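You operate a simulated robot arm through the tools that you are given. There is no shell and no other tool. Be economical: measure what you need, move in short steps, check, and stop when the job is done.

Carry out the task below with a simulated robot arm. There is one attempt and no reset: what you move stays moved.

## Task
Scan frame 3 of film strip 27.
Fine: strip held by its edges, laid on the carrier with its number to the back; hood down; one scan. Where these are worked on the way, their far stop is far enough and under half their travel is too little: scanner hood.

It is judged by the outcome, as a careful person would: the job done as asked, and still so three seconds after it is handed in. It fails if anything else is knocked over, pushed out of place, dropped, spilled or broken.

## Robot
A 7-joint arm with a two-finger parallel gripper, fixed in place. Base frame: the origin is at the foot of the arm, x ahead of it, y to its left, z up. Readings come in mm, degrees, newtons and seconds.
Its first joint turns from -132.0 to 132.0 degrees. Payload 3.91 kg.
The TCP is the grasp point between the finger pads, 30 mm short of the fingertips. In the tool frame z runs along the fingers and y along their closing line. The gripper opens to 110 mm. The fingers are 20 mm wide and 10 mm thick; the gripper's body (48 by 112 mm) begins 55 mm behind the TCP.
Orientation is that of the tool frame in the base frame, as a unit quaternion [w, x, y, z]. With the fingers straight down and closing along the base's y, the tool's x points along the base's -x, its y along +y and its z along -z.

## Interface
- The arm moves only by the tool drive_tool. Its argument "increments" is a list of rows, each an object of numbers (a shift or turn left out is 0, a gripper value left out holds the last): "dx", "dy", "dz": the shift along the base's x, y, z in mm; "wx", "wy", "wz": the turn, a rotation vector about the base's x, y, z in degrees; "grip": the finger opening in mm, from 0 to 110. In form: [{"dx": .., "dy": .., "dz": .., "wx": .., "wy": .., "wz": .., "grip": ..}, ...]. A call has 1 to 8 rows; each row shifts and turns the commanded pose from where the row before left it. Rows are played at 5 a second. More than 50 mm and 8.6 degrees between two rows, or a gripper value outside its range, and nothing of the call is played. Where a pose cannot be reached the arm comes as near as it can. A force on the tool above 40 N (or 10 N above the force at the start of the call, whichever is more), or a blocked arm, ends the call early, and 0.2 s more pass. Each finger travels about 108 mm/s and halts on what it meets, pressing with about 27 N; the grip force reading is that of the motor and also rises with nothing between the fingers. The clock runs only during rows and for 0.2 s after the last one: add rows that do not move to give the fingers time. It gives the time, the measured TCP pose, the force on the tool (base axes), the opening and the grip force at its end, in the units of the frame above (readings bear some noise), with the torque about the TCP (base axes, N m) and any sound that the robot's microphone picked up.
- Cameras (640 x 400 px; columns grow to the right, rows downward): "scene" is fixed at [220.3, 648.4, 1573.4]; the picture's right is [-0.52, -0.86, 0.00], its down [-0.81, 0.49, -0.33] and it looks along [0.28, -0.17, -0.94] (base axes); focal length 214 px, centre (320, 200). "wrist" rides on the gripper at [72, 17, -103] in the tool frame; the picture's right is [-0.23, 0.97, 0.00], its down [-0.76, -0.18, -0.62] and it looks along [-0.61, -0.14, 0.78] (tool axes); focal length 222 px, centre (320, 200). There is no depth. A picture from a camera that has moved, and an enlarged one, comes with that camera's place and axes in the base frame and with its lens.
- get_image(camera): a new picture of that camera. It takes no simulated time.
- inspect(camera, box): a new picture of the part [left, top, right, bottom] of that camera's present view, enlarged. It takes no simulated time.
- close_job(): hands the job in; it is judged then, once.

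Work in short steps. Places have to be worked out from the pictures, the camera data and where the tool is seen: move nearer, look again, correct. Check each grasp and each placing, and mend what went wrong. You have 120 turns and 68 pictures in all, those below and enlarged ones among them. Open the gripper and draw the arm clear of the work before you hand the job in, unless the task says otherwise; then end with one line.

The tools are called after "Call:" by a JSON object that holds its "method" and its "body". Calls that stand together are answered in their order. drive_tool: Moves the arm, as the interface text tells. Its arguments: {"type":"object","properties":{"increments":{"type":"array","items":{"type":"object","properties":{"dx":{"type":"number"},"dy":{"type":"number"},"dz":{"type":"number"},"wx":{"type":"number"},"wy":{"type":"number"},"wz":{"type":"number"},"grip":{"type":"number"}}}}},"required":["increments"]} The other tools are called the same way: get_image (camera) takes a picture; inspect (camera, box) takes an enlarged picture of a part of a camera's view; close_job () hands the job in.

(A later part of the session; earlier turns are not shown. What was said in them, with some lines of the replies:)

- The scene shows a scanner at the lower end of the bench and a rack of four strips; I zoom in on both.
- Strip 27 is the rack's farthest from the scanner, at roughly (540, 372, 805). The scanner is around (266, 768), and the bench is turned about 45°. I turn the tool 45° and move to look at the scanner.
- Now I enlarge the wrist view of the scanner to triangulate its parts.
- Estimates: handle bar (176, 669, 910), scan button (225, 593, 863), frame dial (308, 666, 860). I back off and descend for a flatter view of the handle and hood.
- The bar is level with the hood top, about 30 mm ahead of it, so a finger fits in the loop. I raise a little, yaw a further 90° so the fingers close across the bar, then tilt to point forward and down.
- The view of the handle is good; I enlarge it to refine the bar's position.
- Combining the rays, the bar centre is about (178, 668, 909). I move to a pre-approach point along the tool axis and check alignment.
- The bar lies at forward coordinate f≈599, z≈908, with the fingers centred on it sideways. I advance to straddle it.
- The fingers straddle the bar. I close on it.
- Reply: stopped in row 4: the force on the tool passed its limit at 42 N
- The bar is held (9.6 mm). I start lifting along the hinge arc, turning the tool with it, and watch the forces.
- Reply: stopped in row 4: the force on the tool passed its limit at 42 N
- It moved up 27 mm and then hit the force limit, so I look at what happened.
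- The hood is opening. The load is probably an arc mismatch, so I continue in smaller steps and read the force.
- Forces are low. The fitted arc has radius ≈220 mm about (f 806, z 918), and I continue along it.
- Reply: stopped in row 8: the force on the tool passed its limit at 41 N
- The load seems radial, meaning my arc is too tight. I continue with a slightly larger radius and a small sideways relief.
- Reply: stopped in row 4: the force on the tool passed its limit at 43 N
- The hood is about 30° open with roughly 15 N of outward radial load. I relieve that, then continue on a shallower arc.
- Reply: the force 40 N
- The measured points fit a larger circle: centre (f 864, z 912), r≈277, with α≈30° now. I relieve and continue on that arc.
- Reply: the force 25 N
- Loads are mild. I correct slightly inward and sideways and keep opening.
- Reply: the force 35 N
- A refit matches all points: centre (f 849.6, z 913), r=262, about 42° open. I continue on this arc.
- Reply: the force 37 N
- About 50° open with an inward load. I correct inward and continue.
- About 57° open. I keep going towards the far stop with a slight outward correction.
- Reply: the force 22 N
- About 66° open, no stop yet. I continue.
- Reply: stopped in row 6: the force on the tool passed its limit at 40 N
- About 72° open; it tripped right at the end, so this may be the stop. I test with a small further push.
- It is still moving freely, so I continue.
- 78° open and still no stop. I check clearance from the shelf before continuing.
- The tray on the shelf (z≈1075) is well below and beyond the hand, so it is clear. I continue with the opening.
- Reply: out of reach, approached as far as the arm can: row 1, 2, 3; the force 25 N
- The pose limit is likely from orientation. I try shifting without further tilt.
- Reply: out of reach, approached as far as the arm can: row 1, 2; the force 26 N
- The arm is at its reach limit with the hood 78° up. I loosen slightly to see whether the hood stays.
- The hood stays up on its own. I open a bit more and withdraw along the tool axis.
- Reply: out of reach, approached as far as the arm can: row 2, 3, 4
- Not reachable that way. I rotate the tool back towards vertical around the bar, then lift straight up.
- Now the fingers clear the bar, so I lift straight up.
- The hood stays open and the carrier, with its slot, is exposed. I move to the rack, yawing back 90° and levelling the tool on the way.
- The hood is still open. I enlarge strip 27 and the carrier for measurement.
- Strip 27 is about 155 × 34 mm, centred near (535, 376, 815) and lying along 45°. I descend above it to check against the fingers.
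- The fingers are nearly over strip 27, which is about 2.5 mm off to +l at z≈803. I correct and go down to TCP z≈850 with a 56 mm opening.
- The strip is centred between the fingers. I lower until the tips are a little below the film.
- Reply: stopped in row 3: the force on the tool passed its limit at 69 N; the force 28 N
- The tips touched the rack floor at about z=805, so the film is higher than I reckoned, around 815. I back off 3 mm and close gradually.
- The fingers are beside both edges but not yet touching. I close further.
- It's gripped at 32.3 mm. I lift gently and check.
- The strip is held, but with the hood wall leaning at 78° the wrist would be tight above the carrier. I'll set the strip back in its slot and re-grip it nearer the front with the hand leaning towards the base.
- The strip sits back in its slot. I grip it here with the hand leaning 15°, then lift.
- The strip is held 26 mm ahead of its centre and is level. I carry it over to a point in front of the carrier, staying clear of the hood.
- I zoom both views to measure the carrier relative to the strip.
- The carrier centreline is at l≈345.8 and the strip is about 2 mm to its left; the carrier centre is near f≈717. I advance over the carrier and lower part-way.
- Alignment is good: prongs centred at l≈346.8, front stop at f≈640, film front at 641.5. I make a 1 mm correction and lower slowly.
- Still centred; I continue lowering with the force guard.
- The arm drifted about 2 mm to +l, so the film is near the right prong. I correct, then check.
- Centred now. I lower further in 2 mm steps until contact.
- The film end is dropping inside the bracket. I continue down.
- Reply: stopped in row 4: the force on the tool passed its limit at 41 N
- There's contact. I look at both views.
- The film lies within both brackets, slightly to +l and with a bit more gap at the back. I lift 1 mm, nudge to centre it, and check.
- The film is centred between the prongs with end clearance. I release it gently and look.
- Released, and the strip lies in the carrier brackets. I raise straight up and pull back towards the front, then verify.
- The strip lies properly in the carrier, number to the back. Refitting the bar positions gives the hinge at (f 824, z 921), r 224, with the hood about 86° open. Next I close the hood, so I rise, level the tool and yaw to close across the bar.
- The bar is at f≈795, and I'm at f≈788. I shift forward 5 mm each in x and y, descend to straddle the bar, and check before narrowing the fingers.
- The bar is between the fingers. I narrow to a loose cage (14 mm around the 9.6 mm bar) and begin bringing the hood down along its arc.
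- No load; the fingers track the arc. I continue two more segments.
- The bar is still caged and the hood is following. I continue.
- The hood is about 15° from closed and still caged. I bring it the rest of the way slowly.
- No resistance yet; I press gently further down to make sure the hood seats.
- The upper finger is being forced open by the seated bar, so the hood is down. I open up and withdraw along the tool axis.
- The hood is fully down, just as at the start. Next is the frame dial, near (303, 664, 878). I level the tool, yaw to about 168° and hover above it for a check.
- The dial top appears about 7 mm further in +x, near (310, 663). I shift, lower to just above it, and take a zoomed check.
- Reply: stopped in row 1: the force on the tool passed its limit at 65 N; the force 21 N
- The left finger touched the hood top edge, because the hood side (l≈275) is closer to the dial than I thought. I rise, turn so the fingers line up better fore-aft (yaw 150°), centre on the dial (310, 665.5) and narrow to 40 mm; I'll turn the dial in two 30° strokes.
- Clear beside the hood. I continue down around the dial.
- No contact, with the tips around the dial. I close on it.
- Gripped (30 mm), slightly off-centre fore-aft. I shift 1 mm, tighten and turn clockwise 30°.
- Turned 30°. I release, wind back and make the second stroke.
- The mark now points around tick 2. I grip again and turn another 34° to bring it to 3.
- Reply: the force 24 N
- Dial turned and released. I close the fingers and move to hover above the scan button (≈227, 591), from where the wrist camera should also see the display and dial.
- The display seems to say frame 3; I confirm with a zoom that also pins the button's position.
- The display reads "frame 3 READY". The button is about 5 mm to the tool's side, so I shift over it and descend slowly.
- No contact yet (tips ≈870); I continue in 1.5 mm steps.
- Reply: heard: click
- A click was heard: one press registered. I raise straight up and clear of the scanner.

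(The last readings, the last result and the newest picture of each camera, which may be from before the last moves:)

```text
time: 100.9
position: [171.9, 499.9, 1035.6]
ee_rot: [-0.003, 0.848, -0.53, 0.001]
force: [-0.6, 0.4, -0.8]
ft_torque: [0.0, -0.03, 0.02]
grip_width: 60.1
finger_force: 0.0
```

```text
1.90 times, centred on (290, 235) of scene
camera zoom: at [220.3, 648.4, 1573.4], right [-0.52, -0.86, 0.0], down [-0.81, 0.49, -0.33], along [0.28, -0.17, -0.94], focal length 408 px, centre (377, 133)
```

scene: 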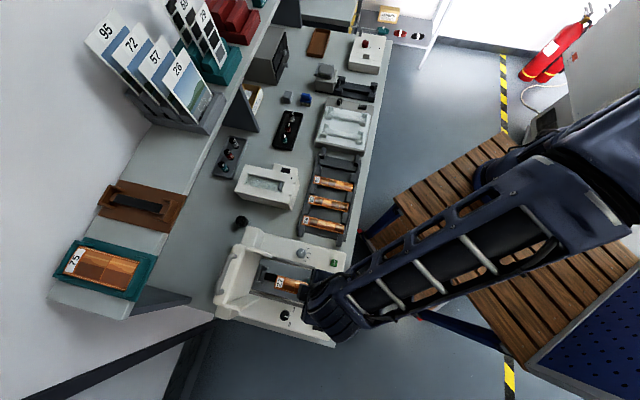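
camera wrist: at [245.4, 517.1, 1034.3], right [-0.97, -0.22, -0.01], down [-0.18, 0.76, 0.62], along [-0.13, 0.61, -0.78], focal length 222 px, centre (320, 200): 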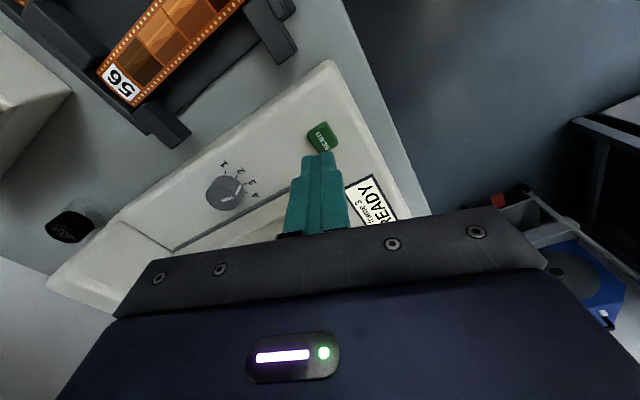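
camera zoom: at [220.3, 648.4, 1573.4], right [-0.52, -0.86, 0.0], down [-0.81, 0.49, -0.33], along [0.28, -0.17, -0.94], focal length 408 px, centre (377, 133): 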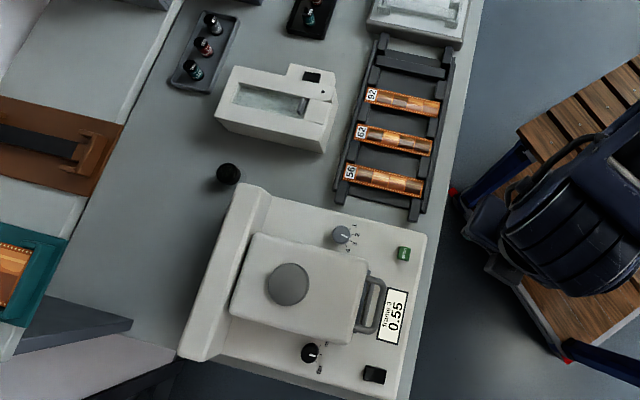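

The display shows frame 3 with a reading of 0.55, the hood is down and the arm is clear. I wait a few seconds in case the scan is still running.

Call:
{"method": "drive_tool", "body": {"increments": [{}, {}, {}, {}, {}, {}, {}, {}]}}

Call:
{"method": "drive_tool", "body": {"increments": [{}, {}, {}, {}, {}, {}, {}, {}]}}

Call:
{"method": "drive_tool", "body": {"increments": [{}, {}, {}, {}, {}, {}, {}, {}]}}

```text
time: 102.7
position: [171.4, 499.9, 1035.9]
ee_rot: [-0.002, 0.848, -0.53, 0.002]
force: [0.1, -0.1, -0.3]
ft_torque: [0.01, 0.01, 0.02]
grip_width: 59.9
finger_force: 0.0
```

```text
time: 104.5
position: [171.5, 498.9, 1036.3]
ee_rot: [-0.002, 0.848, -0.53, 0.002]
force: [-0.1, -0.1, 0.0]
ft_torque: [0.0, -0.04, -0.05]
grip_width: 59.9
finger_force: 0.0
```

```text
time: 106.3
position: [171.5, 499.5, 1036.9]
ee_rot: [-0.003, 0.848, -0.53, 0.001]
force: [-0.1, 0.1, 0.0]
ft_torque: [-0.03, 0.02, 0.02]
grip_width: 60.1
finger_force: 0.0
```

Everything is settled, so I hand the job in.

Call:
{"method": "close_job", "body": {}}

```text
The job is handed in.
```

I scanned frame 3 of film strip 27 once. The strip is on the carrier with its number to the back, the hood is down, the display reads "frame 3" and 0.55, and the arm is clear with the gripper open.
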